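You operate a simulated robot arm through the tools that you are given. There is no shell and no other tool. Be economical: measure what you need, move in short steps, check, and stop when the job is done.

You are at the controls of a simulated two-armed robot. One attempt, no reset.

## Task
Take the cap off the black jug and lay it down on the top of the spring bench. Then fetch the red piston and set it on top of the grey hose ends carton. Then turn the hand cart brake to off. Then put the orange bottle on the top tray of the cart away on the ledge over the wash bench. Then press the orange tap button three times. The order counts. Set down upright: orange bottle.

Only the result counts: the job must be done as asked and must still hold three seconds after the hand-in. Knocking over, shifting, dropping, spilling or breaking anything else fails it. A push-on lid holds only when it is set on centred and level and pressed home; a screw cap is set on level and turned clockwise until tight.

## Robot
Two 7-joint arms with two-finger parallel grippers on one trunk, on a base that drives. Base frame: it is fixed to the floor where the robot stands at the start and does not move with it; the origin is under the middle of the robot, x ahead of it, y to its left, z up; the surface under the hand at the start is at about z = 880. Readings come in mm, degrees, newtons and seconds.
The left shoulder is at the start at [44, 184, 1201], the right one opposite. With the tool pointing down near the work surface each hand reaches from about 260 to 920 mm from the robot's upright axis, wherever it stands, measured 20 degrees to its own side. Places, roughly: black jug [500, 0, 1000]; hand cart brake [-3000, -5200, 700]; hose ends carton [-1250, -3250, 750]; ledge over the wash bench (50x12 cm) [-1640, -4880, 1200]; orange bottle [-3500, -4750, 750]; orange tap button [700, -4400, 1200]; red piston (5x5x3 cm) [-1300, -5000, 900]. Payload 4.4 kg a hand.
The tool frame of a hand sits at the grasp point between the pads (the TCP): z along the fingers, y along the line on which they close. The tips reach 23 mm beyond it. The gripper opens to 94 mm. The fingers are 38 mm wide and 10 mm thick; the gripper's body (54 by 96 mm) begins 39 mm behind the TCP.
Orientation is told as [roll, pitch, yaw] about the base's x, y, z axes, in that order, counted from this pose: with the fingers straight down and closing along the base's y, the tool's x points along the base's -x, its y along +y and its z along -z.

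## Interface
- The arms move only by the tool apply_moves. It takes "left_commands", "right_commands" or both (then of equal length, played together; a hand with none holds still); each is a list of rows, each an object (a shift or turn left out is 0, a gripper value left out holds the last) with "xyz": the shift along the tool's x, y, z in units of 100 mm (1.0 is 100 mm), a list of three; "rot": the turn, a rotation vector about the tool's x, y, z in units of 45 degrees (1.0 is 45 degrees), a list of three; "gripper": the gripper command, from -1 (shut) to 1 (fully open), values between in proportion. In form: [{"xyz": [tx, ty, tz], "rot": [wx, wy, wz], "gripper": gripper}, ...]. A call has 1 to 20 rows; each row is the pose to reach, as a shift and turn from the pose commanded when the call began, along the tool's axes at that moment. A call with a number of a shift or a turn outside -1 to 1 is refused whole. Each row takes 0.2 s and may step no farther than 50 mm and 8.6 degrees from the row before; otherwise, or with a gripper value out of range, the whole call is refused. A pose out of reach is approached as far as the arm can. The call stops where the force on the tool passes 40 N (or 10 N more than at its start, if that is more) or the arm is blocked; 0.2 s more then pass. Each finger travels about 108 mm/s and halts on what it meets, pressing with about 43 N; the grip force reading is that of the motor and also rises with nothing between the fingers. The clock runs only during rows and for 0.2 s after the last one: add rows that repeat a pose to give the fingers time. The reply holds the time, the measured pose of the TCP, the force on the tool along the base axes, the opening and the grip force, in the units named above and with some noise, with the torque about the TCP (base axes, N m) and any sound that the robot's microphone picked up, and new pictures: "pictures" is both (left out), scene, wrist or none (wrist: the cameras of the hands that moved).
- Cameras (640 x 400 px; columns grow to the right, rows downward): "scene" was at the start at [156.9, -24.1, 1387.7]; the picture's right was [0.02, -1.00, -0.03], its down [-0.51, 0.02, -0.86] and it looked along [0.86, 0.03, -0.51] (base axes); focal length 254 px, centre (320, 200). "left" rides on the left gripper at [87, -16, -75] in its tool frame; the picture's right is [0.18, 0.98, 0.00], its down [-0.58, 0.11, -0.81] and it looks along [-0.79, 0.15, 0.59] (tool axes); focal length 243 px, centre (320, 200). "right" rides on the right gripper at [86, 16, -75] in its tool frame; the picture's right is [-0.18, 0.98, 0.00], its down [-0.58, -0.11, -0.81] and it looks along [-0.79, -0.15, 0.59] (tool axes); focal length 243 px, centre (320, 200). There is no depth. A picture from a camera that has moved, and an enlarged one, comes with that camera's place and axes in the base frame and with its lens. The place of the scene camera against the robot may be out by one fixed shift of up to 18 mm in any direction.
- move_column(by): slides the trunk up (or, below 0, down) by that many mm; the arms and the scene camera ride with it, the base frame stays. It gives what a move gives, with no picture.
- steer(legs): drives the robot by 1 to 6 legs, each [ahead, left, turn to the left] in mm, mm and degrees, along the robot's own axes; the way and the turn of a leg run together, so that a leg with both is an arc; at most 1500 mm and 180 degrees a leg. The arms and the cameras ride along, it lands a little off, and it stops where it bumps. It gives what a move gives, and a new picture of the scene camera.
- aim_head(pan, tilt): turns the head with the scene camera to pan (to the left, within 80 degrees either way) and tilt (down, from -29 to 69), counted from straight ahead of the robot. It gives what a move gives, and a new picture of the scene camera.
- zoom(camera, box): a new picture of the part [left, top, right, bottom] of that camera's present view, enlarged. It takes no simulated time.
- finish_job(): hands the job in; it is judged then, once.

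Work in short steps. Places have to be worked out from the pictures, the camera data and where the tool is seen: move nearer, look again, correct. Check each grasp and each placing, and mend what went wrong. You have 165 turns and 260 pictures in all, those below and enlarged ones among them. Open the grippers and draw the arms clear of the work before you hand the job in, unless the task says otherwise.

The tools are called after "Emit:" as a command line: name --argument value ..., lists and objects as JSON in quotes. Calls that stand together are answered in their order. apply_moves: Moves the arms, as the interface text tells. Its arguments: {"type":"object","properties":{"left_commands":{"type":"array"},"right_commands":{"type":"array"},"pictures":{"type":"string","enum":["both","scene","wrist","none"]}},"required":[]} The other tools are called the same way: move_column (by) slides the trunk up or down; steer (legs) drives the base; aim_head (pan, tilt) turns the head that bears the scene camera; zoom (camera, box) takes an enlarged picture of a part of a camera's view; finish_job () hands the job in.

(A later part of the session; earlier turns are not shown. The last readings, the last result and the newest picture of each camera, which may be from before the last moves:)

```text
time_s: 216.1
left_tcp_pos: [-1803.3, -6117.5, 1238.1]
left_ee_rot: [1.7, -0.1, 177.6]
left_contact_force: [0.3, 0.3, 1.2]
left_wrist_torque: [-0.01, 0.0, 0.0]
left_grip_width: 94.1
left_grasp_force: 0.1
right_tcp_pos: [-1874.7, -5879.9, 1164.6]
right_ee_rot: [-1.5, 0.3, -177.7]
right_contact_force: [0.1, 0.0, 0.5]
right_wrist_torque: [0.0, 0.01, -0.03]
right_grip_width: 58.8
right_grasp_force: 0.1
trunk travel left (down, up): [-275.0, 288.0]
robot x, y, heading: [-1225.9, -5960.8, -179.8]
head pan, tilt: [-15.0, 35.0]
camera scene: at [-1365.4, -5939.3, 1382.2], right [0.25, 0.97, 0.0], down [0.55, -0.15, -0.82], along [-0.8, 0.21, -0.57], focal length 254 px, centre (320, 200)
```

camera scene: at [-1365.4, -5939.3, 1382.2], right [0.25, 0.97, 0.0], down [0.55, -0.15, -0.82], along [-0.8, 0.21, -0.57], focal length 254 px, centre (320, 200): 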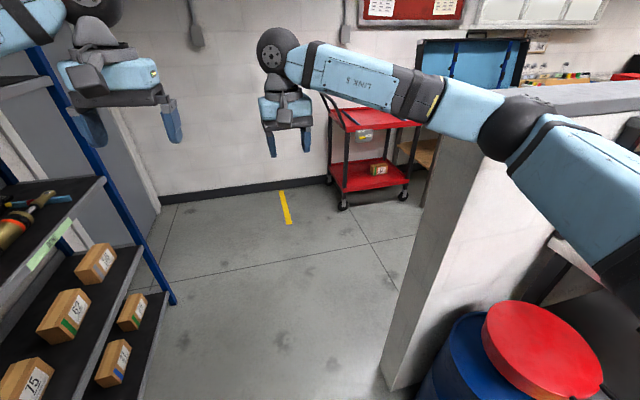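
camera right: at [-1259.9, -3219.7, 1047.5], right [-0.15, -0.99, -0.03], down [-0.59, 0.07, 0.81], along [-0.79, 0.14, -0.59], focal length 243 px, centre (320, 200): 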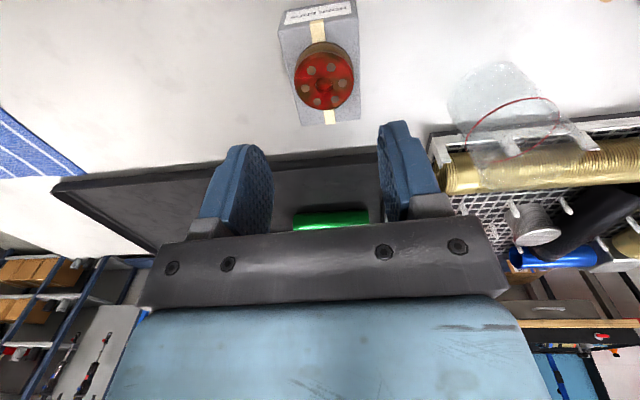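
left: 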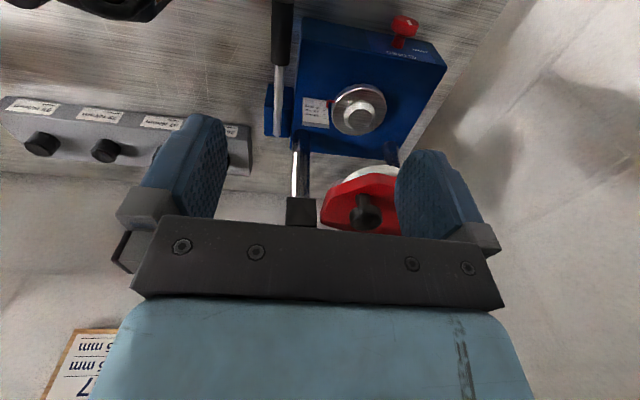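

The lean is gone, so something on the right side was touching. I'm moving left to y about -6045 and trying forward in short legs.

Emit:
steer --legs '[[0, 82, 0], [150, 0, 0]]'

Emit:
aim_head --pan 65 --tilt 25

```text
time_s: 217.3
left_tcp_pos: [-1804.0, -6174.6, 1235.1]
left_ee_rot: [1.8, 0.2, 177.4]
left_contact_force: [-0.8, 0.6, 0.0]
left_wrist_torque: [0.02, 0.0, 0.0]
left_grip_width: 94.0
left_grasp_force: 0.0
right_tcp_pos: [-1874.6, -5941.6, 1162.5]
right_ee_rot: [-1.5, 0.4, -177.2]
right_contact_force: [-0.6, -0.2, 0.6]
right_wrist_torque: [0.0, 0.02, 0.01]
right_grip_width: 58.5
right_grasp_force: 0.1
trunk travel left (down, up): [-275.0, 288.0]
robot x, y, heading: [-1224.9, -6024.7, -179.4]
head pan, tilt: [-15.0, 35.0]
stopped in leg 1: the robot was blocked; the commanded pose is now the measured one
camera scene: at [-1367.8, -5998.9, 1382.1], right [0.25, 0.97, 0.0], down [0.55, -0.15, -0.82], along [-0.79, 0.2, -0.57], focal length 254 px, centre (320, 200)
```

scene: 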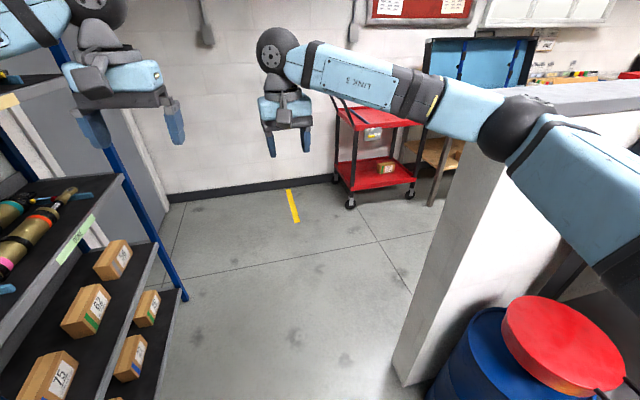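

```text
time_s: 218.9
left_tcp_pos: [-1805.3, -6175.3, 1236.0]
left_ee_rot: [1.9, 0.2, 177.4]
left_contact_force: [-0.4, 0.4, 0.3]
left_wrist_torque: [0.0, 0.0, -0.01]
left_grip_width: 94.1
left_grasp_force: 0.1
right_tcp_pos: [-1875.6, -5941.6, 1162.8]
right_ee_rot: [-1.4, 0.3, -177.4]
right_contact_force: [0.1, -0.4, 0.0]
right_wrist_torque: [0.01, -0.05, -0.01]
right_grip_width: 58.9
right_grasp_force: 0.0
trunk travel left (down, up): [-275.0, 288.0]
robot x, y, heading: [-1226.7, -6027.5, -179.3]
head pan, tilt: [65.0, 25.0]
camera scene: at [-1320.7, -6104.4, 1397.9], right [-0.91, 0.42, 0.0], down [0.17, 0.38, -0.91], along [-0.38, -0.83, -0.42], focal length 254 px, centre (320, 200)
```

scene: 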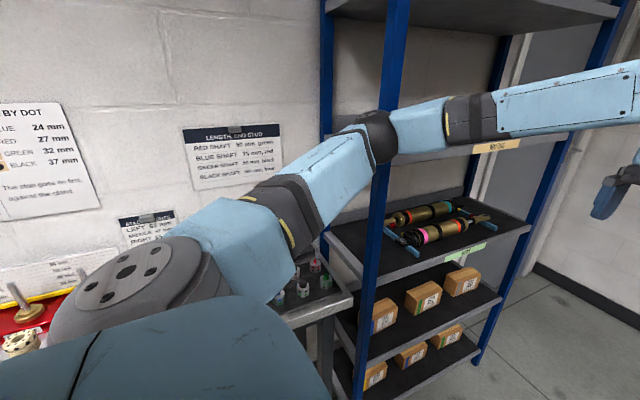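

It's blocked to the left too, so the widths are tight at elbow height. I'll stretch both arms forward to draw the elbows in before passing.

Emit:
apply_moves --left_commands '[{"xyz": [-0.3, 0, 0.1]}, {"xyz": [-0.6, 0, 0.2]}, {"xyz": [-0.9, 0, 0.3]}, {"xyz": [-1.0, 0, 0.4]}, {"xyz": [-1.0, 0, 0.4]}]' --right_commands '[{"xyz": [-0.3, 0, 0]}, {"xyz": [-0.6, 0, 0]}, {"xyz": [-0.9, 0, 0]}, {"xyz": [-1.0, 0, 0]}, {"xyz": [-1.0, 0, 0]}]' --pictures "none"

Emit:
apply_moves --left_commands '[{"xyz": [-0.3, 0, 0]}, {"xyz": [-0.6, 0, 0]}, {"xyz": [-0.9, 0, 0]}, {"xyz": [-1.0, 0, 0]}]' --right_commands '[{"xyz": [-0.3, 0, 0]}, {"xyz": [-0.5, 0, 0]}, {"xyz": [-0.5, 0, 0]}, {"xyz": [-0.5, 0, 0]}]' --pictures "none"

Emit:
aim_head --pan 60 --tilt 30

Emit:
aim_head --pan -60 --tilt 40

```text
time_s: 220.1
left_tcp_pos: [-1904.9, -6174.9, 1192.1]
left_ee_rot: [1.6, 0.5, 177.5]
left_contact_force: [0.3, 0.4, -0.3]
left_wrist_torque: [-0.01, -0.01, 0.0]
left_grip_width: 94.2
left_grasp_force: 0.0
right_tcp_pos: [-1977.2, -5950.1, 1158.3]
right_ee_rot: [-1.6, 0.6, -177.3]
right_contact_force: [0.2, -0.2, -0.1]
right_wrist_torque: [0.04, 0.0, 0.01]
right_grip_width: 58.7
right_grasp_force: 0.1
trunk travel left (down, up): [-275.0, 288.0]
robot x, y, heading: [-1225.0, -6029.5, -179.6]
head pan, tilt: [65.0, 25.0]
```

```text
time_s: 221.1
left_tcp_pos: [-2006.8, -6168.2, 1191.0]
left_ee_rot: [1.8, 0.5, 177.5]
left_contact_force: [-0.3, -0.3, 0.7]
left_wrist_torque: [0.02, 0.02, 0.01]
left_grip_width: 93.9
left_grasp_force: 0.0
right_tcp_pos: [-2026.0, -5951.4, 1158.5]
right_ee_rot: [-1.6, 0.5, -177.3]
right_contact_force: [0.2, 1.3, -0.1]
right_wrist_torque: [0.03, -0.02, 0.0]
right_grip_width: 58.5
right_grasp_force: 0.0
trunk travel left (down, up): [-275.0, 288.0]
robot x, y, heading: [-1230.3, -6028.4, -179.4]
head pan, tilt: [65.0, 25.0]
```

```text
time_s: 221.7
left_tcp_pos: [-2006.4, -6167.8, 1192.5]
left_ee_rot: [1.8, 0.5, 177.3]
left_contact_force: [-0.4, -0.1, 0.2]
left_wrist_torque: [0.03, -0.05, 0.03]
left_grip_width: 93.9
left_grasp_force: 0.1
right_tcp_pos: [-2026.4, -5951.9, 1158.4]
right_ee_rot: [-1.6, 0.5, -177.3]
right_contact_force: [0.1, -0.6, 0.8]
right_wrist_torque: [-0.03, 0.06, 0.02]
right_grip_width: 59.0
right_grasp_force: 0.2
trunk travel left (down, up): [-275.0, 288.0]
robot x, y, heading: [-1227.6, -6030.0, -179.5]
head pan, tilt: [60.0, 30.0]
camera scene: at [-1330.7, -6103.3, 1389.3], right [-0.87, 0.49, 0.0], down [0.25, 0.43, -0.87], along [-0.43, -0.75, -0.5], focal length 254 px, centre (320, 200)
```

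scene: 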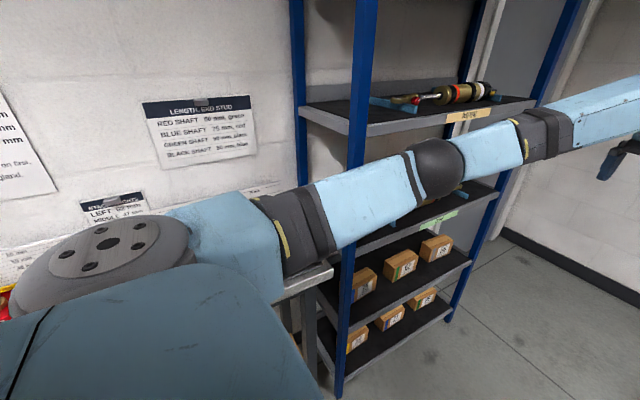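

```text
time_s: 223.7
left_tcp_pos: [-2006.6, -6169.8, 1192.5]
left_ee_rot: [1.8, 0.6, 177.4]
left_contact_force: [1.0, 0.4, -0.6]
left_wrist_torque: [-0.02, -0.01, 0.02]
left_grip_width: 94.0
left_grasp_force: 0.1
right_tcp_pos: [-2026.7, -5953.3, 1158.9]
right_ee_rot: [-1.6, 0.7, -177.3]
right_contact_force: [0.1, 0.1, 0.0]
right_wrist_torque: [-0.03, 0.03, -0.02]
right_grip_width: 58.7
right_grasp_force: 0.0
trunk travel left (down, up): [-275.0, 288.0]
robot x, y, heading: [-1225.9, -6027.7, -179.6]
head pan, tilt: [-60.0, 40.0]
camera scene: at [-1329.4, -5951.3, 1373.9], right [0.86, 0.51, 0.0], down [0.33, -0.55, -0.77], along [-0.39, 0.66, -0.64], focal length 254 px, centre (320, 200)
```

scene: 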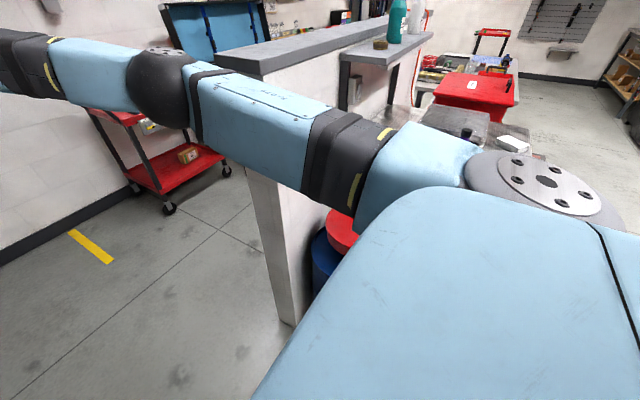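

The elbows are narrower now. I'm shifting right 35 mm and going forward 400.

Emit:
steer --legs '[[0, -40, -0.5], [400, 0, 0]]'

```text
time_s: 226.9
left_tcp_pos: [-2414.3, -6116.9, 1191.3]
left_ee_rot: [1.7, 0.5, 176.6]
left_contact_force: [0.2, 0.4, -0.2]
left_wrist_torque: [0.01, -0.02, 0.02]
left_grip_width: 94.3
left_grasp_force: 0.1
right_tcp_pos: [-2431.6, -5901.6, 1157.5]
right_ee_rot: [-1.6, 0.6, -178.2]
right_contact_force: [0.5, 0.6, 0.1]
right_wrist_torque: [0.0, 0.0, 0.02]
right_grip_width: 58.9
right_grasp_force: 0.0
trunk travel left (down, up): [-275.0, 288.0]
robot x, y, heading: [-1634.5, -5989.5, 179.6]
head pan, tilt: [-60.0, 40.0]
camera scene: at [-1735.0, -5909.0, 1373.9], right [0.87, 0.5, 0.0], down [0.32, -0.56, -0.77], along [-0.38, 0.67, -0.64], focal length 254 px, centre (320, 200)
```

scene: 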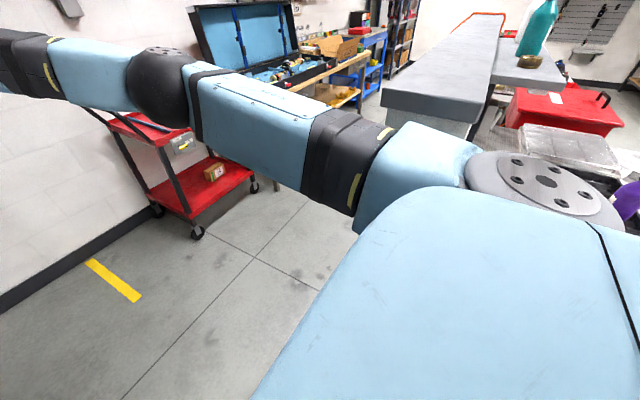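

Through the gap. I'm going forward 700, retracting the hands a little, then looking at the cart.

Emit:
steer --legs '[[600, 0, 0.4]]'

Emit:
apply_moves --left_commands '[{"xyz": [0.35, 0.1, 0]}, {"xyz": [0.7, 0.3, 0]}, {"xyz": [1.0, 0.5, 0]}, {"xyz": [1.0, 0.8, 0]}]' --right_commands '[{"xyz": [0.35, -0.1, 0]}, {"xyz": [0.7, -0.3, 0]}, {"xyz": [1.0, -0.5, 0]}, {"xyz": [1.0, -0.8, 0]}]' --pictures "none"

Emit:
apply_moves --left_commands '[{"xyz": [0.35, 0, 0]}, {"xyz": [0.7, 0, 0]}, {"xyz": [1.0, 0, 0]}, {"xyz": [1.0, 0, 0]}]' --right_commands '[{"xyz": [0.35, 0, 0]}, {"xyz": [0.7, 0, 0]}, {"xyz": [1.0, 0, 0]}, {"xyz": [1.0, 0, 0]}]' --pictures "none"

Emit:
aim_head --pan -40 --tilt 30

```text
time_s: 230.3
left_tcp_pos: [-3015.7, -6110.0, 1192.2]
left_ee_rot: [1.6, 0.5, 176.4]
left_contact_force: [0.3, 0.4, -0.2]
left_wrist_torque: [0.0, -0.02, -0.01]
left_grip_width: 93.9
left_grasp_force: 0.1
right_tcp_pos: [-3031.1, -5893.0, 1159.1]
right_ee_rot: [-1.6, 0.6, -178.3]
right_contact_force: [0.1, -0.3, -0.4]
right_wrist_torque: [-0.05, 0.01, 0.03]
right_grip_width: 59.0
right_grasp_force: 0.0
trunk travel left (down, up): [-275.0, 288.0]
robot x, y, heading: [-2230.4, -5984.2, 179.5]
head pan, tilt: [-60.0, 40.0]
camera scene: at [-2334.2, -5904.1, 1373.9], right [0.87, 0.49, 0.0], down [0.32, -0.56, -0.77], along [-0.38, 0.67, -0.64], focal length 254 px, centre (320, 200)
```

scene: 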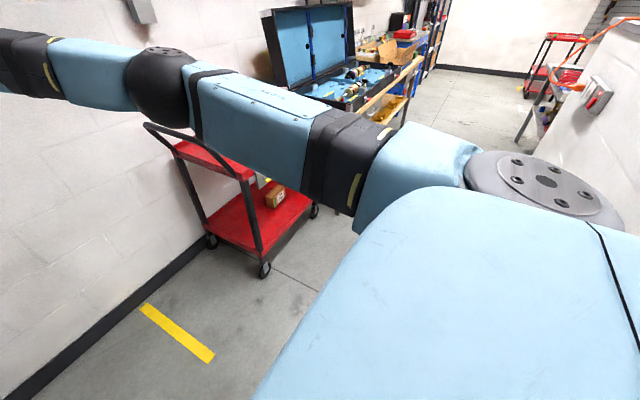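

```text
time_s: 231.3
left_tcp_pos: [-2919.4, -6197.2, 1195.1]
left_ee_rot: [1.7, 0.5, 176.4]
left_contact_force: [-0.7, 0.9, 0.0]
left_wrist_torque: [-0.03, 0.01, 0.01]
left_grip_width: 94.0
left_grasp_force: 0.1
right_tcp_pos: [-2933.1, -5811.4, 1163.1]
right_ee_rot: [-1.6, 0.4, -178.3]
right_contact_force: [-0.2, 0.2, -0.7]
right_wrist_torque: [-0.03, 0.03, 0.0]
right_grip_width: 58.5
right_grasp_force: 0.1
trunk travel left (down, up): [-275.0, 288.0]
robot x, y, heading: [-2232.3, -5983.5, 179.4]
head pan, tilt: [-60.0, 40.0]
```

```text
time_s: 232.3
left_tcp_pos: [-2820.9, -6202.4, 1192.9]
left_ee_rot: [1.8, 0.5, 176.4]
left_contact_force: [-0.7, 0.7, 0.4]
left_wrist_torque: [-0.04, -0.02, -0.02]
left_grip_width: 93.8
left_grasp_force: 0.1
right_tcp_pos: [-2830.4, -5809.3, 1162.8]
right_ee_rot: [-1.5, 0.6, -178.4]
right_contact_force: [-0.1, 0.3, 0.6]
right_wrist_torque: [0.01, 0.01, 0.02]
right_grip_width: 59.0
right_grasp_force: 0.0
trunk travel left (down, up): [-275.0, 288.0]
robot x, y, heading: [-2234.4, -5984.6, 179.2]
head pan, tilt: [-60.0, 40.0]
```

```text
time_s: 233.1
left_tcp_pos: [-2819.2, -6203.4, 1193.6]
left_ee_rot: [1.7, 0.4, 176.4]
left_contact_force: [0.8, 0.7, 0.3]
left_wrist_torque: [0.02, -0.01, -0.02]
left_grip_width: 93.9
left_grasp_force: 0.0
right_tcp_pos: [-2829.4, -5807.8, 1163.1]
right_ee_rot: [-1.6, 0.6, -178.3]
right_contact_force: [0.4, 0.5, 0.1]
right_wrist_torque: [0.0, 0.0, 0.02]
right_grip_width: 58.7
right_grasp_force: 0.1
trunk travel left (down, up): [-275.0, 288.0]
robot x, y, heading: [-2230.3, -5983.8, 179.4]
head pan, tilt: [-40.0, 30.0]
camera scene: at [-2361.0, -5919.3, 1389.2], right [0.65, 0.76, 0.0], down [0.38, -0.33, -0.87], along [-0.66, 0.56, -0.5], focal length 254 px, centre (320, 200)
```

scene: 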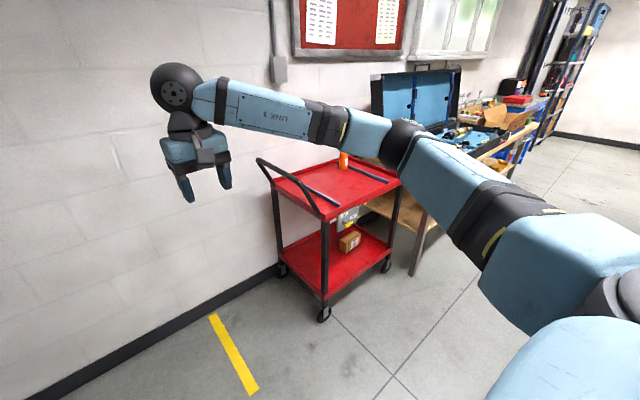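

The cart and orange bottle are in view. I'm zooming in on the cart.

Emit:
zoom --camera "scene" --box '[240, 130, 420, 270]'

Emit:
steer --legs '[[0, -850, 0.5]]'

Emit:
aim_head --pan 0 --tilt 40

```text
2.86 times, centred on (330, 200) of scene
camera zoom: at [-2361.0, -5919.3, 1389.2], right [0.65, 0.76, 0.0], down [0.38, -0.33, -0.87], along [-0.66, 0.56, -0.5], focal length 725 px, centre (291, 200)
```

zoom: 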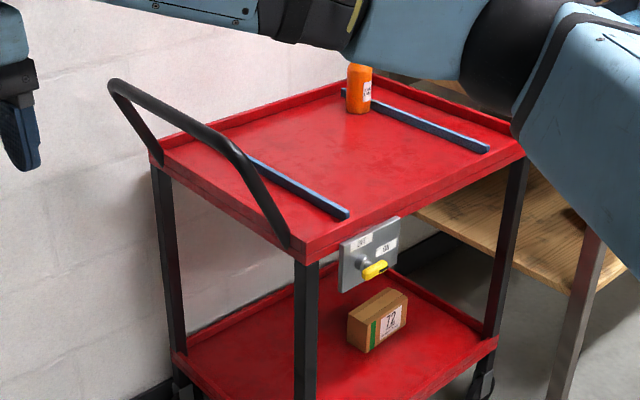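

```text
time_s: 241.1
left_tcp_pos: [-2815.0, -5336.1, 1193.0]
left_ee_rot: [1.7, 0.5, 176.9]
left_contact_force: [-0.4, 0.5, 1.2]
left_wrist_torque: [-0.02, -0.01, -0.02]
left_grip_width: 94.0
left_grasp_force: 0.1
right_tcp_pos: [-2828.0, -4942.3, 1163.5]
right_ee_rot: [-1.6, 0.4, -177.7]
right_contact_force: [0.6, -0.1, -0.8]
right_wrist_torque: [0.0, -0.03, 0.01]
right_grip_width: 59.0
right_grasp_force: 0.0
trunk travel left (down, up): [-275.0, 288.0]
robot x, y, heading: [-2233.7, -5112.1, -179.8]
head pan, tilt: [-40.0, 30.0]
camera scene: at [-2358.1, -5048.6, 1389.2], right [0.64, 0.77, 0.0], down [0.38, -0.32, -0.87], along [-0.66, 0.56, -0.5], focal length 254 px, centre (320, 200)
```

scene: 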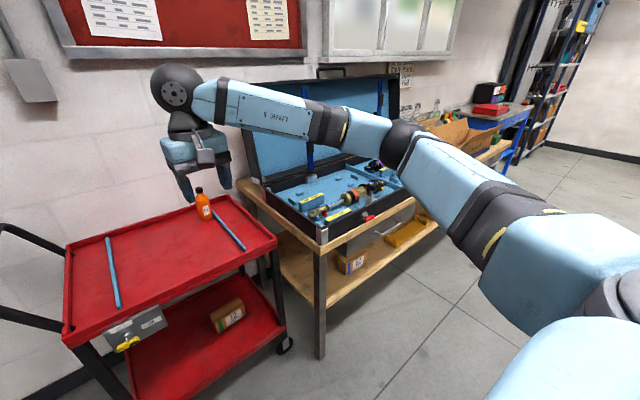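

```text
time_s: 242.2
left_tcp_pos: [-2813.5, -5336.0, 1194.0]
left_ee_rot: [1.6, 0.6, 176.9]
left_contact_force: [-0.6, -0.5, -0.1]
left_wrist_torque: [0.01, -0.01, -0.03]
left_grip_width: 94.1
left_grasp_force: 0.0
right_tcp_pos: [-2828.3, -4941.9, 1164.0]
right_ee_rot: [-1.5, 0.5, -177.7]
right_contact_force: [-0.5, -0.1, 0.7]
right_wrist_torque: [0.0, 0.04, 0.0]
right_grip_width: 58.7
right_grasp_force: 0.2
trunk travel left (down, up): [-275.0, 288.0]
robot x, y, heading: [-2227.2, -5109.3, -179.8]
head pan, tilt: [0.0, 40.0]
camera scene: at [-2373.7, -5106.7, 1373.9], right [0.0, 1.0, 0.0], down [0.64, 0.0, -0.77], along [-0.77, 0.0, -0.64], focal length 254 px, centre (320, 200)
```

scene: 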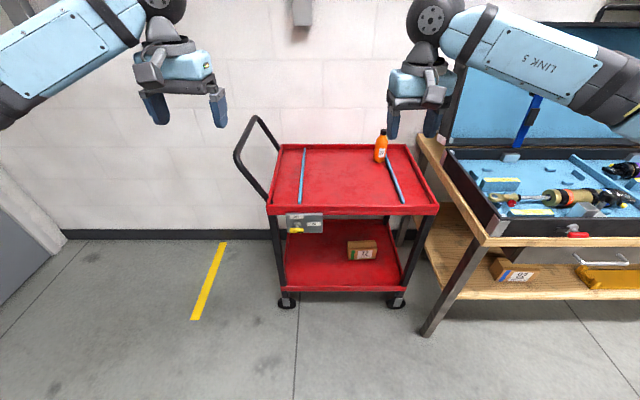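

Emit:
zoom --camera "scene" --box '[260, 190, 360, 250]'

```text
6.40 times, centred on (310, 220) of scene
camera zoom: at [-2373.7, -5106.7, 1373.9], right [0.0, 1.0, 0.0], down [0.64, 0.0, -0.77], along [-0.77, 0.0, -0.64], focal length 1625 px, centre (384, 72)
```

zoom: 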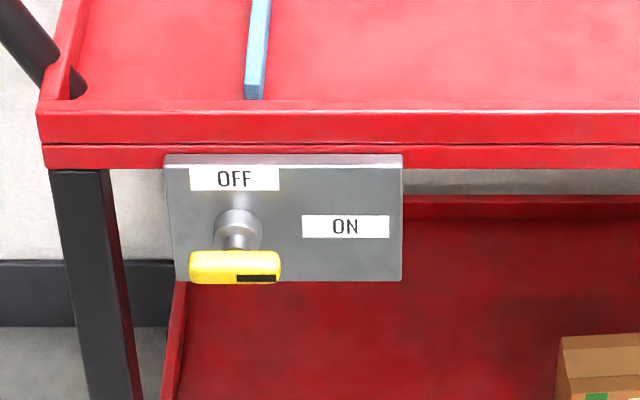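

The brake bar points to ON (right, horizontal); OFF is up, so it needs a quarter turn counter-clockwise. I'm lowering the column and placing the robot with the bar ahead of the right shoulder.

Emit:
steer --legs '[[120, 250, 0]]'

Emit:
move_column --by -260

Emit:
aim_head --pan -15 --tilt 30

```text
time_s: 245.0
left_tcp_pos: [-2933.5, -5583.1, 1193.7]
left_ee_rot: [1.8, 0.4, 177.0]
left_contact_force: [-0.3, -0.3, 0.6]
left_wrist_torque: [-0.02, -0.02, -0.03]
left_grip_width: 94.1
left_grasp_force: 0.0
right_tcp_pos: [-2945.9, -5189.0, 1164.0]
right_ee_rot: [-1.7, 0.5, -177.7]
right_contact_force: [0.1, 0.2, 0.4]
right_wrist_torque: [-0.02, -0.01, -0.01]
right_grip_width: 59.1
right_grasp_force: 0.0
trunk travel left (down, up): [-275.0, 288.0]
robot x, y, heading: [-2354.5, -5357.5, -179.9]
head pan, tilt: [0.0, 40.0]
camera scene: at [-2492.6, -5353.2, 1373.9], right [0.0, 1.0, 0.0], down [0.64, 0.0, -0.77], along [-0.77, 0.0, -0.64], focal length 254 px, centre (320, 200)
```

scene: 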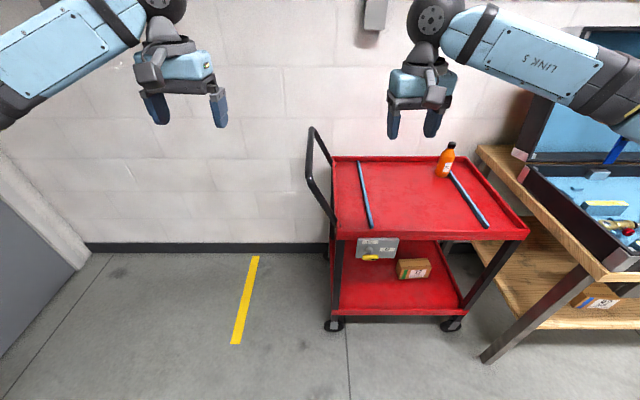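

```text
time_s: 247.6
left_tcp_pos: [-2933.2, -5583.1, 932.8]
left_ee_rot: [1.7, 0.4, 176.9]
left_contact_force: [-0.7, 0.3, -1.3]
left_wrist_torque: [0.0, -0.01, 0.03]
left_grip_width: 93.8
left_grasp_force: 0.0
right_tcp_pos: [-2947.6, -5188.7, 903.5]
right_ee_rot: [-1.5, 0.5, -177.7]
right_contact_force: [0.0, -0.5, 0.2]
right_wrist_torque: [0.01, 0.0, -0.01]
right_grip_width: 59.0
right_grasp_force: 0.0
trunk travel left (down, up): [-15.0, 548.0]
robot x, y, heading: [-2345.6, -5356.4, -179.7]
head pan, tilt: [0.0, 40.0]
```

```text
time_s: 248.4
left_tcp_pos: [-2932.7, -5582.9, 933.2]
left_ee_rot: [1.8, 0.4, 177.0]
left_contact_force: [0.1, 0.0, 0.2]
left_wrist_torque: [-0.01, 0.03, 0.0]
left_grip_width: 93.9
left_grasp_force: 0.1
right_tcp_pos: [-2946.1, -5188.1, 903.1]
right_ee_rot: [-1.7, 0.5, -177.6]
right_contact_force: [-0.5, 0.2, -0.6]
right_wrist_torque: [0.03, 0.0, 0.04]
right_grip_width: 58.6
right_grasp_force: 0.0
trunk travel left (down, up): [-15.0, 548.0]
robot x, y, heading: [-2349.2, -5359.3, -179.8]
head pan, tilt: [-15.0, 30.0]
camera scene: at [-2495.0, -5329.7, 1129.2], right [0.26, 0.97, 0.0], down [0.48, -0.13, -0.87], along [-0.84, 0.22, -0.5], focal length 254 px, centre (320, 200)
```

scene: 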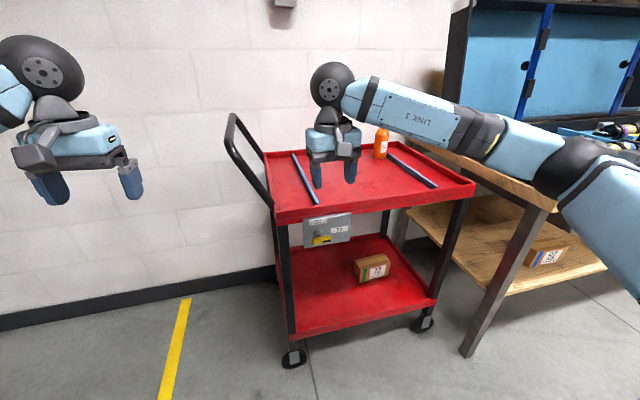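

Emit:
zoom --camera "scene" --box '[280, 200, 380, 260]'

```text
6.40 times, centred on (330, 230) of scene
camera zoom: at [-2495.0, -5329.7, 1129.2], right [0.26, 0.97, 0.0], down [0.48, -0.13, -0.87], along [-0.84, 0.22, -0.5], focal length 1625 px, centre (256, 8)
```

zoom: 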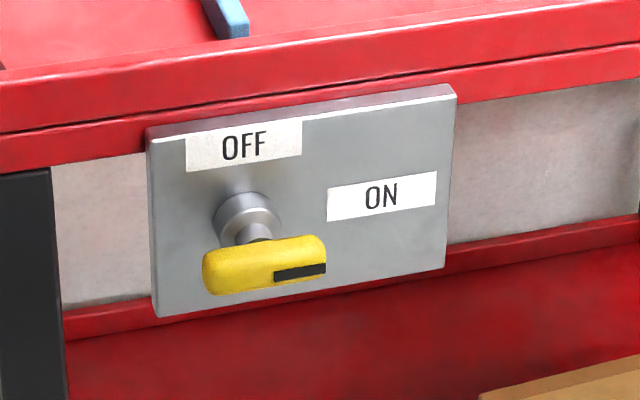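

The bar is near [-3023, -5190, 680], about 53 mm long and 19 mm thick. I'm turning the right hand to point forward, first pitching up 90°.

Emit:
apply_moves --right_commands '[{"rot": [0, -0.17, 0]}, {"rot": [0, -0.34, 0]}, {"rot": [0, -0.51, 0]}, {"rot": [0, -0.68, 0]}, {"rot": [0, -0.85, 0]}, {"rot": [0, -1.0, 0]}]' --pictures "none"

Emit:
apply_moves --right_commands '[{"rot": [0, -0.17, 0]}, {"rot": [0, -0.34, 0]}, {"rot": [0, -0.51, 0]}, {"rot": [0, -0.68, 0]}, {"rot": [0, -0.85, 0]}, {"rot": [0, -1.0, 0]}]' --pictures "both"

```text
time_s: 249.8
left_tcp_pos: [-2932.6, -5581.9, 932.6]
left_ee_rot: [1.7, 0.3, 177.0]
left_contact_force: [-0.6, 0.4, -1.2]
left_wrist_torque: [0.05, 0.03, -0.02]
left_grip_width: 94.0
left_grasp_force: 0.0
right_tcp_pos: [-2946.4, -5188.3, 904.2]
right_ee_rot: [-2.2, -44.5, -176.2]
right_contact_force: [1.0, 0.4, 0.4]
right_wrist_torque: [-0.01, -0.05, 0.0]
right_grip_width: 59.2
right_grasp_force: 0.0
trunk travel left (down, up): [-15.0, 548.0]
robot x, y, heading: [-2347.1, -5356.5, -180.2]
head pan, tilt: [-15.0, 30.0]
```

```text
time_s: 251.2
left_tcp_pos: [-2933.0, -5583.5, 934.3]
left_ee_rot: [1.7, 0.4, 176.9]
left_contact_force: [0.6, 0.4, 0.1]
left_wrist_torque: [0.02, 0.0, -0.01]
left_grip_width: 94.1
left_grasp_force: 0.0
right_tcp_pos: [-2946.4, -5189.7, 902.9]
right_ee_rot: [-6.2, -75.0, -171.7]
right_contact_force: [0.5, 0.2, 0.6]
right_wrist_torque: [0.02, 0.0, -0.02]
right_grip_width: 59.0
right_grasp_force: 0.1
right hand out of reach, approached as far as the arm can: row 5, 6
trunk travel left (down, up): [-15.0, 548.0]
robot x, y, heading: [-2342.7, -5357.9, -179.9]
head pan, tilt: [-15.0, 30.0]
camera scene: at [-2494.9, -5329.7, 1129.2], right [0.26, 0.97, 0.0], down [0.48, -0.13, -0.87], along [-0.84, 0.22, -0.5], focal length 254 px, centre (320, 200)
camera right: at [-2852.4, -5200.6, 837.3], right [-0.01, -0.99, 0.15], down [0.63, 0.11, 0.77], along [-0.78, 0.1, 0.62], focal length 243 px, centre (320, 200)
```

scene: 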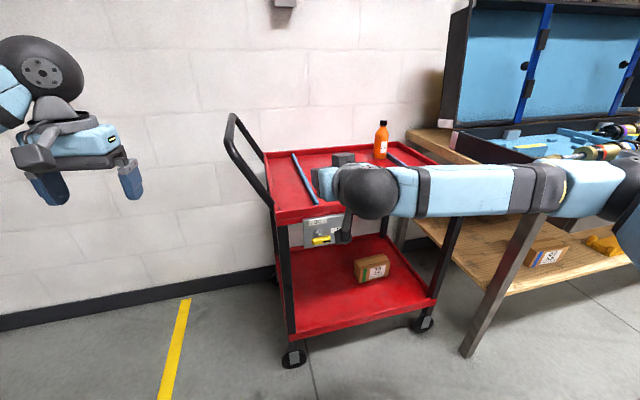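
right: 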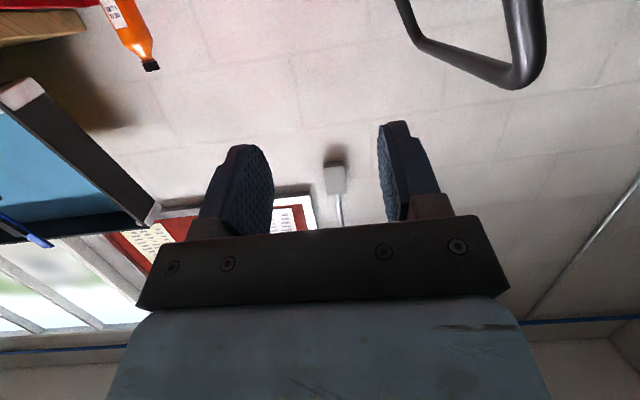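

A forward-pointing hand isn't reachable at this height, so I'll press the bar's left end straight down with a closed, downward fingertip instead, which turns it counter-clockwise to OFF. I'm returning the hand to pointing down and closing it.

Emit:
apply_moves --right_commands '[{"rot": [0, 0.17, 0], "gripper": -1}, {"rot": [0, 0.34, 0]}, {"rot": [0, 0.51, 0]}, {"rot": [0, 0.68, 0]}, {"rot": [0, 0.85, 0]}, {"rot": [0, 1.0, 0]}]' --pictures "none"

Emit:
apply_moves --right_commands '[{"rot": [0, 0.17, 0]}, {"rot": [0, 0.34, 0]}, {"rot": [0, 0.51, 0]}, {"rot": [0, 0.68, 0]}, {"xyz": [0, 0, 0], "rot": [0, 0.68, 0]}]' --pictures "both"

```text
time_s: 252.6
left_tcp_pos: [-2933.5, -5584.0, 934.0]
left_ee_rot: [1.7, 0.5, 177.1]
left_contact_force: [0.0, -0.1, -0.6]
left_wrist_torque: [-0.01, -0.02, -0.01]
left_grip_width: 94.0
left_grasp_force: 0.1
right_tcp_pos: [-2947.3, -5188.4, 903.1]
right_ee_rot: [-1.9, -29.9, -176.9]
right_contact_force: [-0.1, -0.4, 0.1]
right_wrist_torque: [0.0, 0.0, 0.04]
right_grip_width: 0.2
right_grasp_force: 42.4
trunk travel left (down, up): [-15.0, 548.0]
robot x, y, heading: [-2349.3, -5357.6, -179.9]
head pan, tilt: [-15.0, 30.0]
```

```text
time_s: 253.8
left_tcp_pos: [-2933.7, -5581.9, 932.6]
left_ee_rot: [1.7, 0.4, 177.0]
left_contact_force: [0.4, -0.6, 0.7]
left_wrist_torque: [-0.01, -0.01, 0.0]
left_grip_width: 94.0
left_grasp_force: 0.1
right_tcp_pos: [-2946.9, -5188.8, 903.7]
right_ee_rot: [-1.6, 0.6, -177.7]
right_contact_force: [0.9, 0.2, 0.2]
right_wrist_torque: [-0.02, 0.02, 0.0]
right_grip_width: 0.1
right_grasp_force: 42.3
trunk travel left (down, up): [-15.0, 548.0]
robot x, y, heading: [-2346.9, -5355.8, -180.0]
head pan, tilt: [-15.0, 30.0]
camera scene: at [-2494.9, -5329.6, 1129.3], right [0.26, 0.97, 0.0], down [0.48, -0.13, -0.87], along [-0.84, 0.22, -0.5], focal length 254 px, centre (320, 200)
camera right: at [-2860.5, -5205.1, 977.7], right [-0.14, -0.99, -0.03], down [-0.59, 0.06, 0.8], along [-0.79, 0.13, -0.6], focal length 243 px, centre (320, 200)
```

scene: 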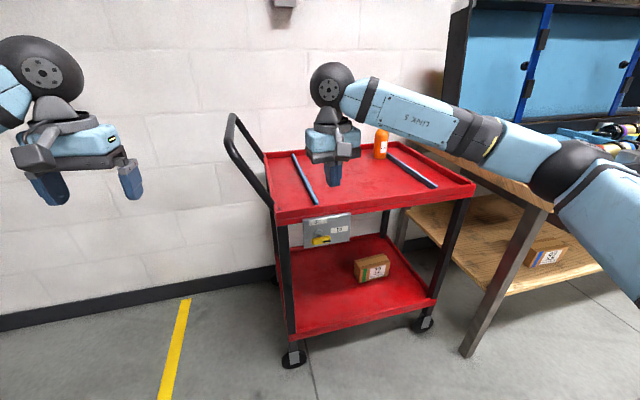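
right: 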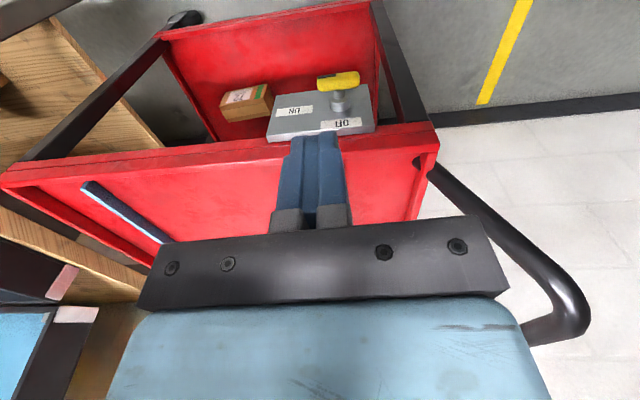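

The wrist camera sees the bar near [-3015, -5197, 680]. I'm going lower in front of the tray edge for a better fix.

Emit:
apply_moves --right_commands '[{"xyz": [0.0, 0.05, 0.3]}, {"xyz": [0.0, 0.1, 0.6]}, {"xyz": [0.0, 0.16, 0.9]}, {"xyz": [0.0, 0.16, 1.0]}, {"xyz": [0.0, 0.16, 1.0]}]' --pictures "both"

Emit:
zoom --camera "right" --box '[240, 60, 440, 180]'

Emit:
zoom --camera "scene" --box '[270, 170, 390, 260]'

```text
time_s: 255.0
left_tcp_pos: [-2934.0, -5583.3, 934.1]
left_ee_rot: [1.7, 0.4, 176.9]
left_contact_force: [-0.1, 0.2, -0.1]
left_wrist_torque: [-0.03, 0.01, 0.0]
left_grip_width: 94.0
left_grasp_force: 0.1
right_tcp_pos: [-2946.7, -5203.2, 802.8]
right_ee_rot: [-1.6, 0.5, -177.6]
right_contact_force: [0.0, 0.8, 0.8]
right_wrist_torque: [0.01, 0.05, 0.01]
right_grip_width: 0.1
right_grasp_force: 42.8
trunk travel left (down, up): [-15.0, 548.0]
robot x, y, heading: [-2346.3, -5355.5, -180.0]
head pan, tilt: [-15.0, 30.0]
camera scene: at [-2494.9, -5329.7, 1129.2], right [0.26, 0.97, 0.0], down [0.48, -0.13, -0.87], along [-0.84, 0.22, -0.5], focal length 254 px, centre (320, 200)
camera right: at [-2860.7, -5219.1, 876.9], right [-0.14, -0.99, -0.03], down [-0.59, 0.06, 0.8], along [-0.79, 0.13, -0.59], focal length 243 px, centre (320, 200)
```

scene: 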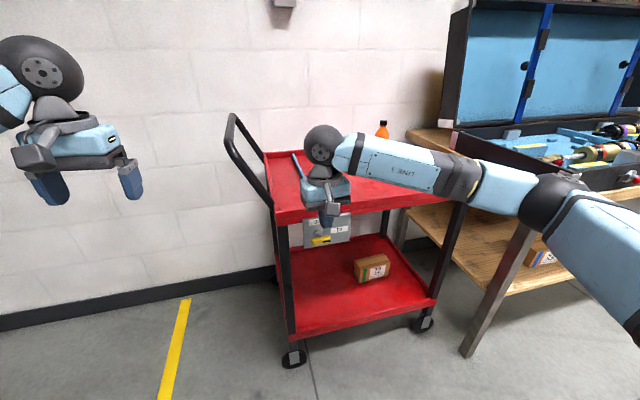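
right: 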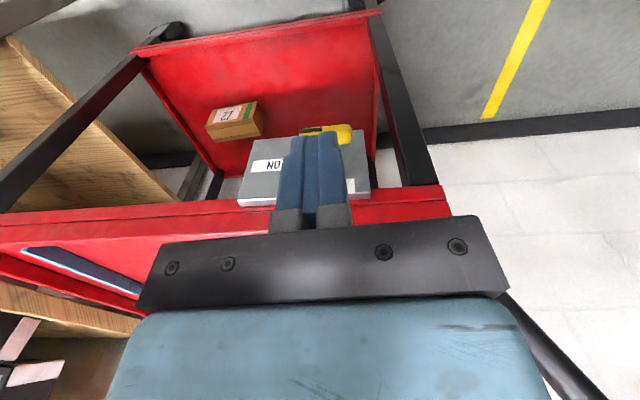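

```text
3.20 times, centred on (340, 120) of right
camera zoom: at [-2860.7, -5219.1, 876.9], right [-0.14, -0.99, -0.03], down [-0.59, 0.06, 0.8], along [-0.79, 0.13, -0.59], focal length 776 px, centre (256, 456)
```

zoom: 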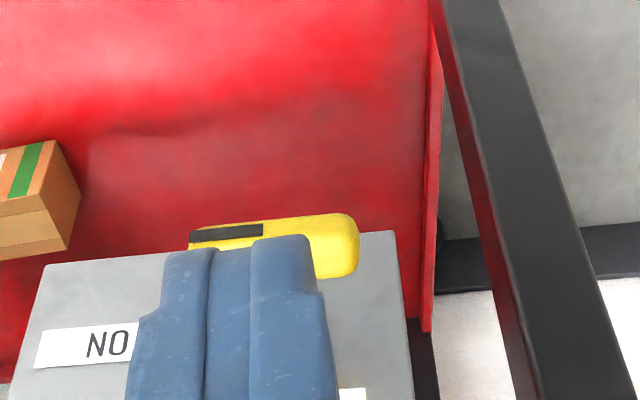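

```text
4.44 times, centred on (330, 215) of scene
camera zoom: at [-2494.9, -5329.7, 1129.2], right [0.26, 0.97, 0.0], down [0.48, -0.13, -0.87], along [-0.84, 0.22, -0.5], focal length 1128 px, centre (276, 133)
```

zoom: 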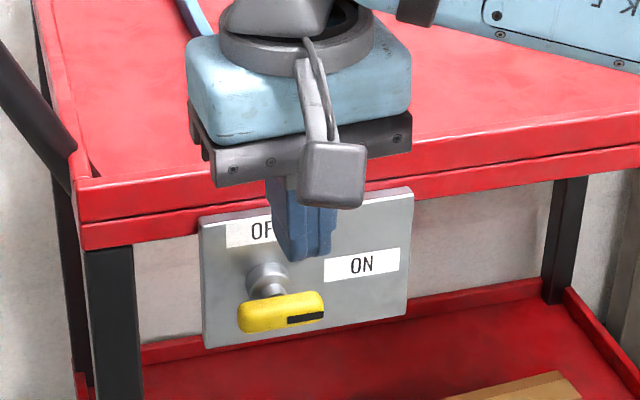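

Bar centre is at [-3014, -5197, 680]. I'm positioning the closed fingertip above its left end (y about -5216).

Emit:
apply_moves --right_commands '[{"xyz": [-0.2, 0.05, 0.2]}, {"xyz": [-0.4, 0.11, 0.5]}, {"xyz": [-0.58, 0.11, 0.75]}, {"xyz": [-0.58, 0.11, 0.78]}, {"xyz": [-0.58, 0.11, 0.78]}]' --pictures "wrist"

Emit:
zoom --camera "scene" --box '[270, 180, 390, 270]'

```text
time_s: 256.2
left_tcp_pos: [-2932.7, -5583.3, 933.5]
left_ee_rot: [1.6, 0.4, 177.0]
left_contact_force: [-0.4, -0.2, 0.2]
left_wrist_torque: [0.04, 0.01, -0.02]
left_grip_width: 94.2
left_grasp_force: 0.0
right_tcp_pos: [-3003.9, -5212.3, 722.5]
right_ee_rot: [-1.5, 0.6, -177.7]
right_contact_force: [0.6, 0.2, -0.4]
right_wrist_torque: [-0.03, 0.03, -0.01]
right_grip_width: 0.0
right_grasp_force: 42.5
trunk travel left (down, up): [-15.0, 548.0]
robot x, y, heading: [-2344.1, -5355.4, -180.1]
head pan, tilt: [-15.0, 30.0]
camera right: at [-2917.3, -5227.9, 795.9], right [-0.14, -0.99, -0.03], down [-0.59, 0.06, 0.8], along [-0.79, 0.13, -0.59], focal length 243 px, centre (320, 200)
```

right: 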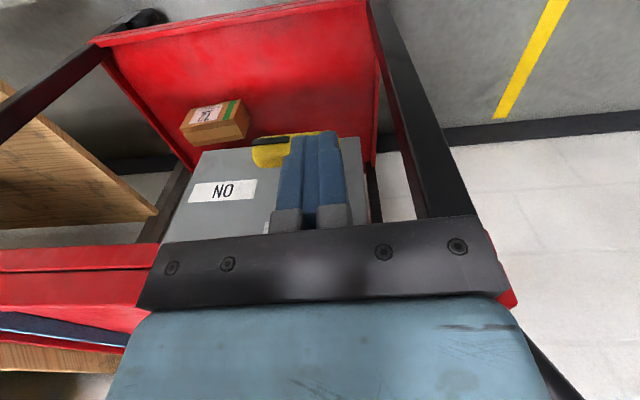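

```text
4.44 times, centred on (330, 225) of scene
camera zoom: at [-2495.0, -5329.7, 1129.2], right [0.26, 0.97, 0.0], down [0.48, -0.13, -0.87], along [-0.84, 0.22, -0.5], focal length 1128 px, centre (276, 89)
```

zoom: 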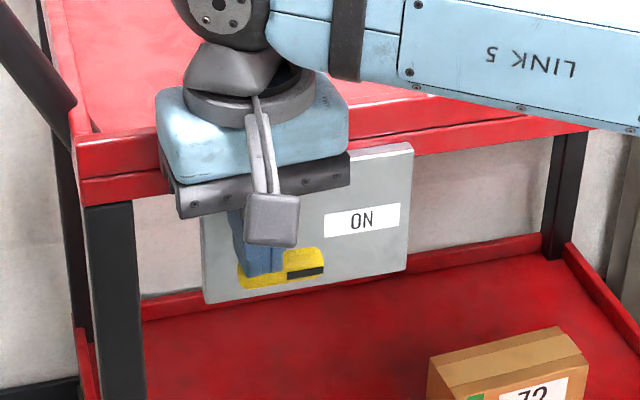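

The finger's inner face should be about 4 mm further left. I'm shifting and pushing down slowly.

Emit:
apply_moves --right_commands '[{"xyz": [0, 0.045, 0.0]}, {"xyz": [0, 0.045, 0.06]}, {"xyz": [0, 0.045, 0.1]}, {"xyz": [0, 0.045, 0.14]}, {"xyz": [0, 0.045, 0.18]}, {"xyz": [0, 0.045, 0.22]}, {"xyz": [0, 0.045, 0.26]}]' --pictures "wrist"

Emit:
zoom --camera "scene" --box '[270, 180, 390, 270]'

```text
time_s: 257.8
left_tcp_pos: [-2932.5, -5583.6, 933.3]
left_ee_rot: [1.7, 0.3, 177.1]
left_contact_force: [0.4, -0.1, 0.4]
left_wrist_torque: [0.01, 0.02, 0.02]
left_grip_width: 94.1
left_grasp_force: 0.1
right_tcp_pos: [-3002.3, -5216.3, 699.4]
right_ee_rot: [-1.6, 0.5, -177.6]
right_contact_force: [1.0, -4.5, 3.2]
right_wrist_torque: [0.04, 0.03, -0.01]
right_grip_width: 0.1
right_grasp_force: 42.7
trunk travel left (down, up): [-15.0, 548.0]
robot x, y, heading: [-2347.3, -5352.0, -179.7]
head pan, tilt: [-15.0, 30.0]
camera right: at [-2915.6, -5232.5, 773.3], right [-0.14, -0.99, -0.03], down [-0.59, 0.06, 0.8], along [-0.79, 0.13, -0.59], focal length 243 px, centre (320, 200)
```

right: 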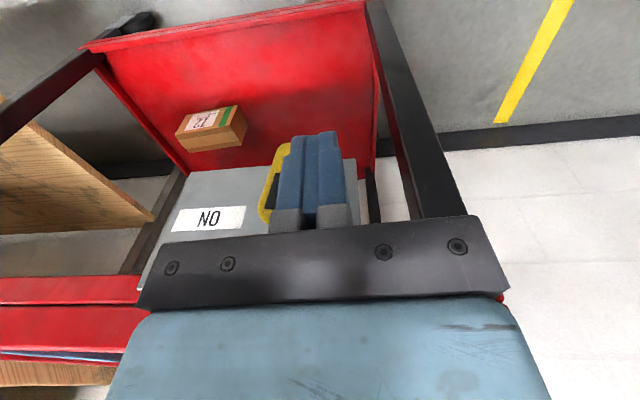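

```text
4.44 times, centred on (330, 225) of scene
camera zoom: at [-2494.5, -5329.9, 1129.4], right [0.26, 0.97, 0.0], down [0.48, -0.13, -0.87], along [-0.84, 0.22, -0.5], focal length 1128 px, centre (276, 89)
```

zoom: 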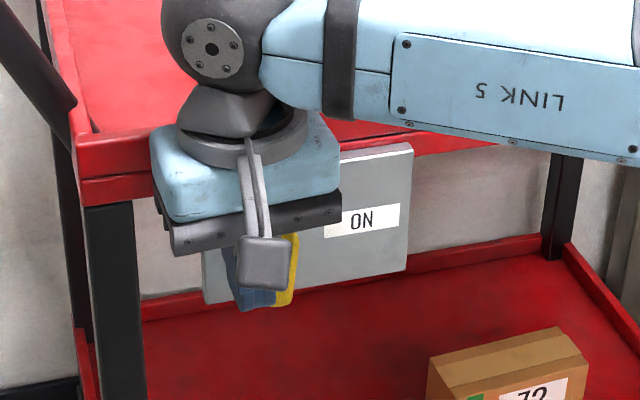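

The bar has swung almost upright with tiny force. I'm going 12 mm farther down, then a gentle 4 mm nudge to the right.

Emit:
apply_moves --right_commands '[{"xyz": [0, 0, 0.04]}, {"xyz": [0, 0, 0.08]}, {"xyz": [0, 0, 0.12]}, {"xyz": [0, -0.02, 0.12]}, {"xyz": [0, -0.04, 0.12]}]' --pictures "none"

Emit:
zoom --camera "scene" --box '[270, 180, 390, 270]'

```text
time_s: 259.0
left_tcp_pos: [-2931.1, -5585.2, 933.7]
left_ee_rot: [1.6, 0.4, 177.2]
left_contact_force: [0.2, 0.5, 0.3]
left_wrist_torque: [0.01, -0.01, 0.0]
left_grip_width: 94.1
left_grasp_force: 0.0
right_tcp_pos: [-3002.3, -5217.3, 690.2]
right_ee_rot: [-1.5, 0.2, -177.4]
right_contact_force: [-11.2, -27.3, 20.0]
right_wrist_torque: [0.0, 0.56, 0.32]
right_grip_width: 0.1
right_grasp_force: 42.2
trunk travel left (down, up): [-15.0, 548.0]
robot x, y, heading: [-2348.7, -5358.4, -179.9]
head pan, tilt: [-15.0, 30.0]
```

```text
4.44 times, centred on (330, 225) of scene
camera zoom: at [-2493.9, -5332.1, 1129.7], right [0.26, 0.97, 0.0], down [0.48, -0.13, -0.87], along [-0.84, 0.22, -0.5], focal length 1128 px, centre (276, 89)
```

zoom: 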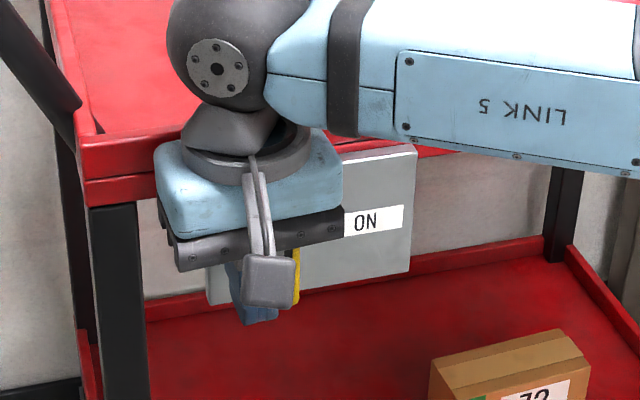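

There is firm side resistance (27 N), so the bar is upright against the finger. I'm easing off to the left, raising and checking.

Emit:
apply_moves --right_commands '[{"xyz": [0, 0.06, 0.0]}, {"xyz": [0.1, 0.12, 0.0]}, {"xyz": [0.4, 0.12, -0.1]}, {"xyz": [0.7, 0.12, -0.5]}, {"xyz": [0.7, 0.12, -0.9]}]' --pictures "none"

Emit:
zoom --camera "scene" --box '[270, 180, 390, 270]'

Emit:
zoom --camera "right" --box '[160, 40, 480, 240]'

```text
time_s: 260.2
left_tcp_pos: [-2933.5, -5583.8, 933.5]
left_ee_rot: [1.7, 0.4, 177.0]
left_contact_force: [-0.4, 0.2, -0.3]
left_wrist_torque: [-0.02, 0.0, 0.03]
left_grip_width: 94.0
left_grasp_force: 0.1
right_tcp_pos: [-2932.8, -5224.4, 772.9]
right_ee_rot: [-1.7, 0.6, -177.7]
right_contact_force: [-0.5, -0.1, 0.2]
right_wrist_torque: [0.0, -0.01, -0.02]
right_grip_width: 0.3
right_grasp_force: 42.5
trunk travel left (down, up): [-15.0, 548.0]
robot x, y, heading: [-2345.4, -5359.9, -179.9]
head pan, tilt: [-15.0, 30.0]
```

```text
4.44 times, centred on (330, 225) of scene
camera zoom: at [-2494.7, -5329.9, 1129.2], right [0.26, 0.97, 0.0], down [0.48, -0.13, -0.87], along [-0.84, 0.22, -0.5], focal length 1128 px, centre (276, 89)
```

zoom: 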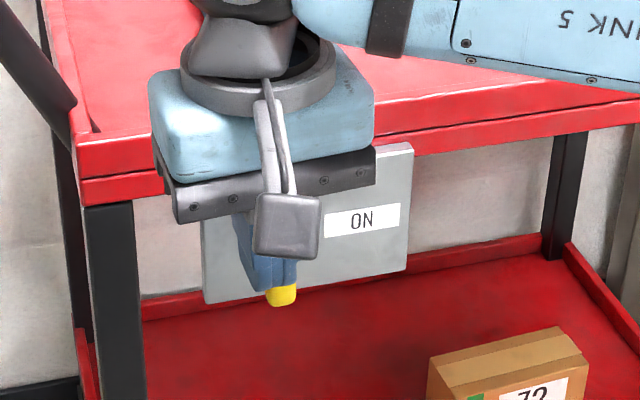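

```text
2.00 times, centred on (320, 140) of right
camera zoom: at [-2846.2, -5240.8, 846.5], right [-0.14, -0.99, -0.03], down [-0.59, 0.06, 0.8], along [-0.79, 0.13, -0.6], focal length 485 px, centre (320, 320)
```

zoom: 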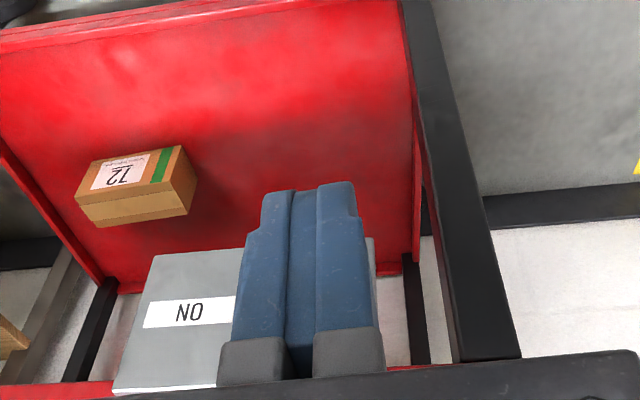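

Hand still in the way; I'm raising it farther and looking again.

Emit:
apply_moves --right_commands '[{"xyz": [0, -0.2, -0.4]}, {"xyz": [0, -0.4, -0.8]}, {"xyz": [0, -0.7, -1.0]}, {"xyz": [0, -1.0, -1.0]}]' --pictures "none"

Emit:
zoom --camera "scene" --box '[270, 180, 390, 270]'

```text
time_s: 261.2
left_tcp_pos: [-2931.8, -5582.8, 933.7]
left_ee_rot: [1.8, 0.4, 177.0]
left_contact_force: [0.4, -0.5, 0.0]
left_wrist_torque: [0.01, 0.01, 0.0]
left_grip_width: 93.9
left_grasp_force: 0.1
right_tcp_pos: [-2938.0, -5129.4, 880.1]
right_ee_rot: [-1.6, 0.5, -177.7]
right_contact_force: [-0.2, -0.9, -0.2]
right_wrist_torque: [0.03, -0.02, -0.03]
right_grip_width: 0.0
right_grasp_force: 42.5
trunk travel left (down, up): [-15.0, 548.0]
robot x, y, heading: [-2346.9, -5355.5, -179.6]
head pan, tilt: [-15.0, 30.0]
```

```text
4.44 times, centred on (330, 225) of scene
camera zoom: at [-2494.9, -5329.3, 1129.2], right [0.26, 0.97, 0.0], down [0.48, -0.13, -0.87], along [-0.84, 0.22, -0.5], focal length 1128 px, centre (276, 89)
```

zoom: 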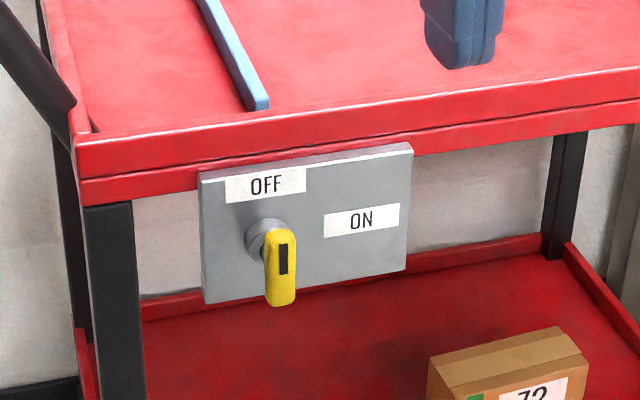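

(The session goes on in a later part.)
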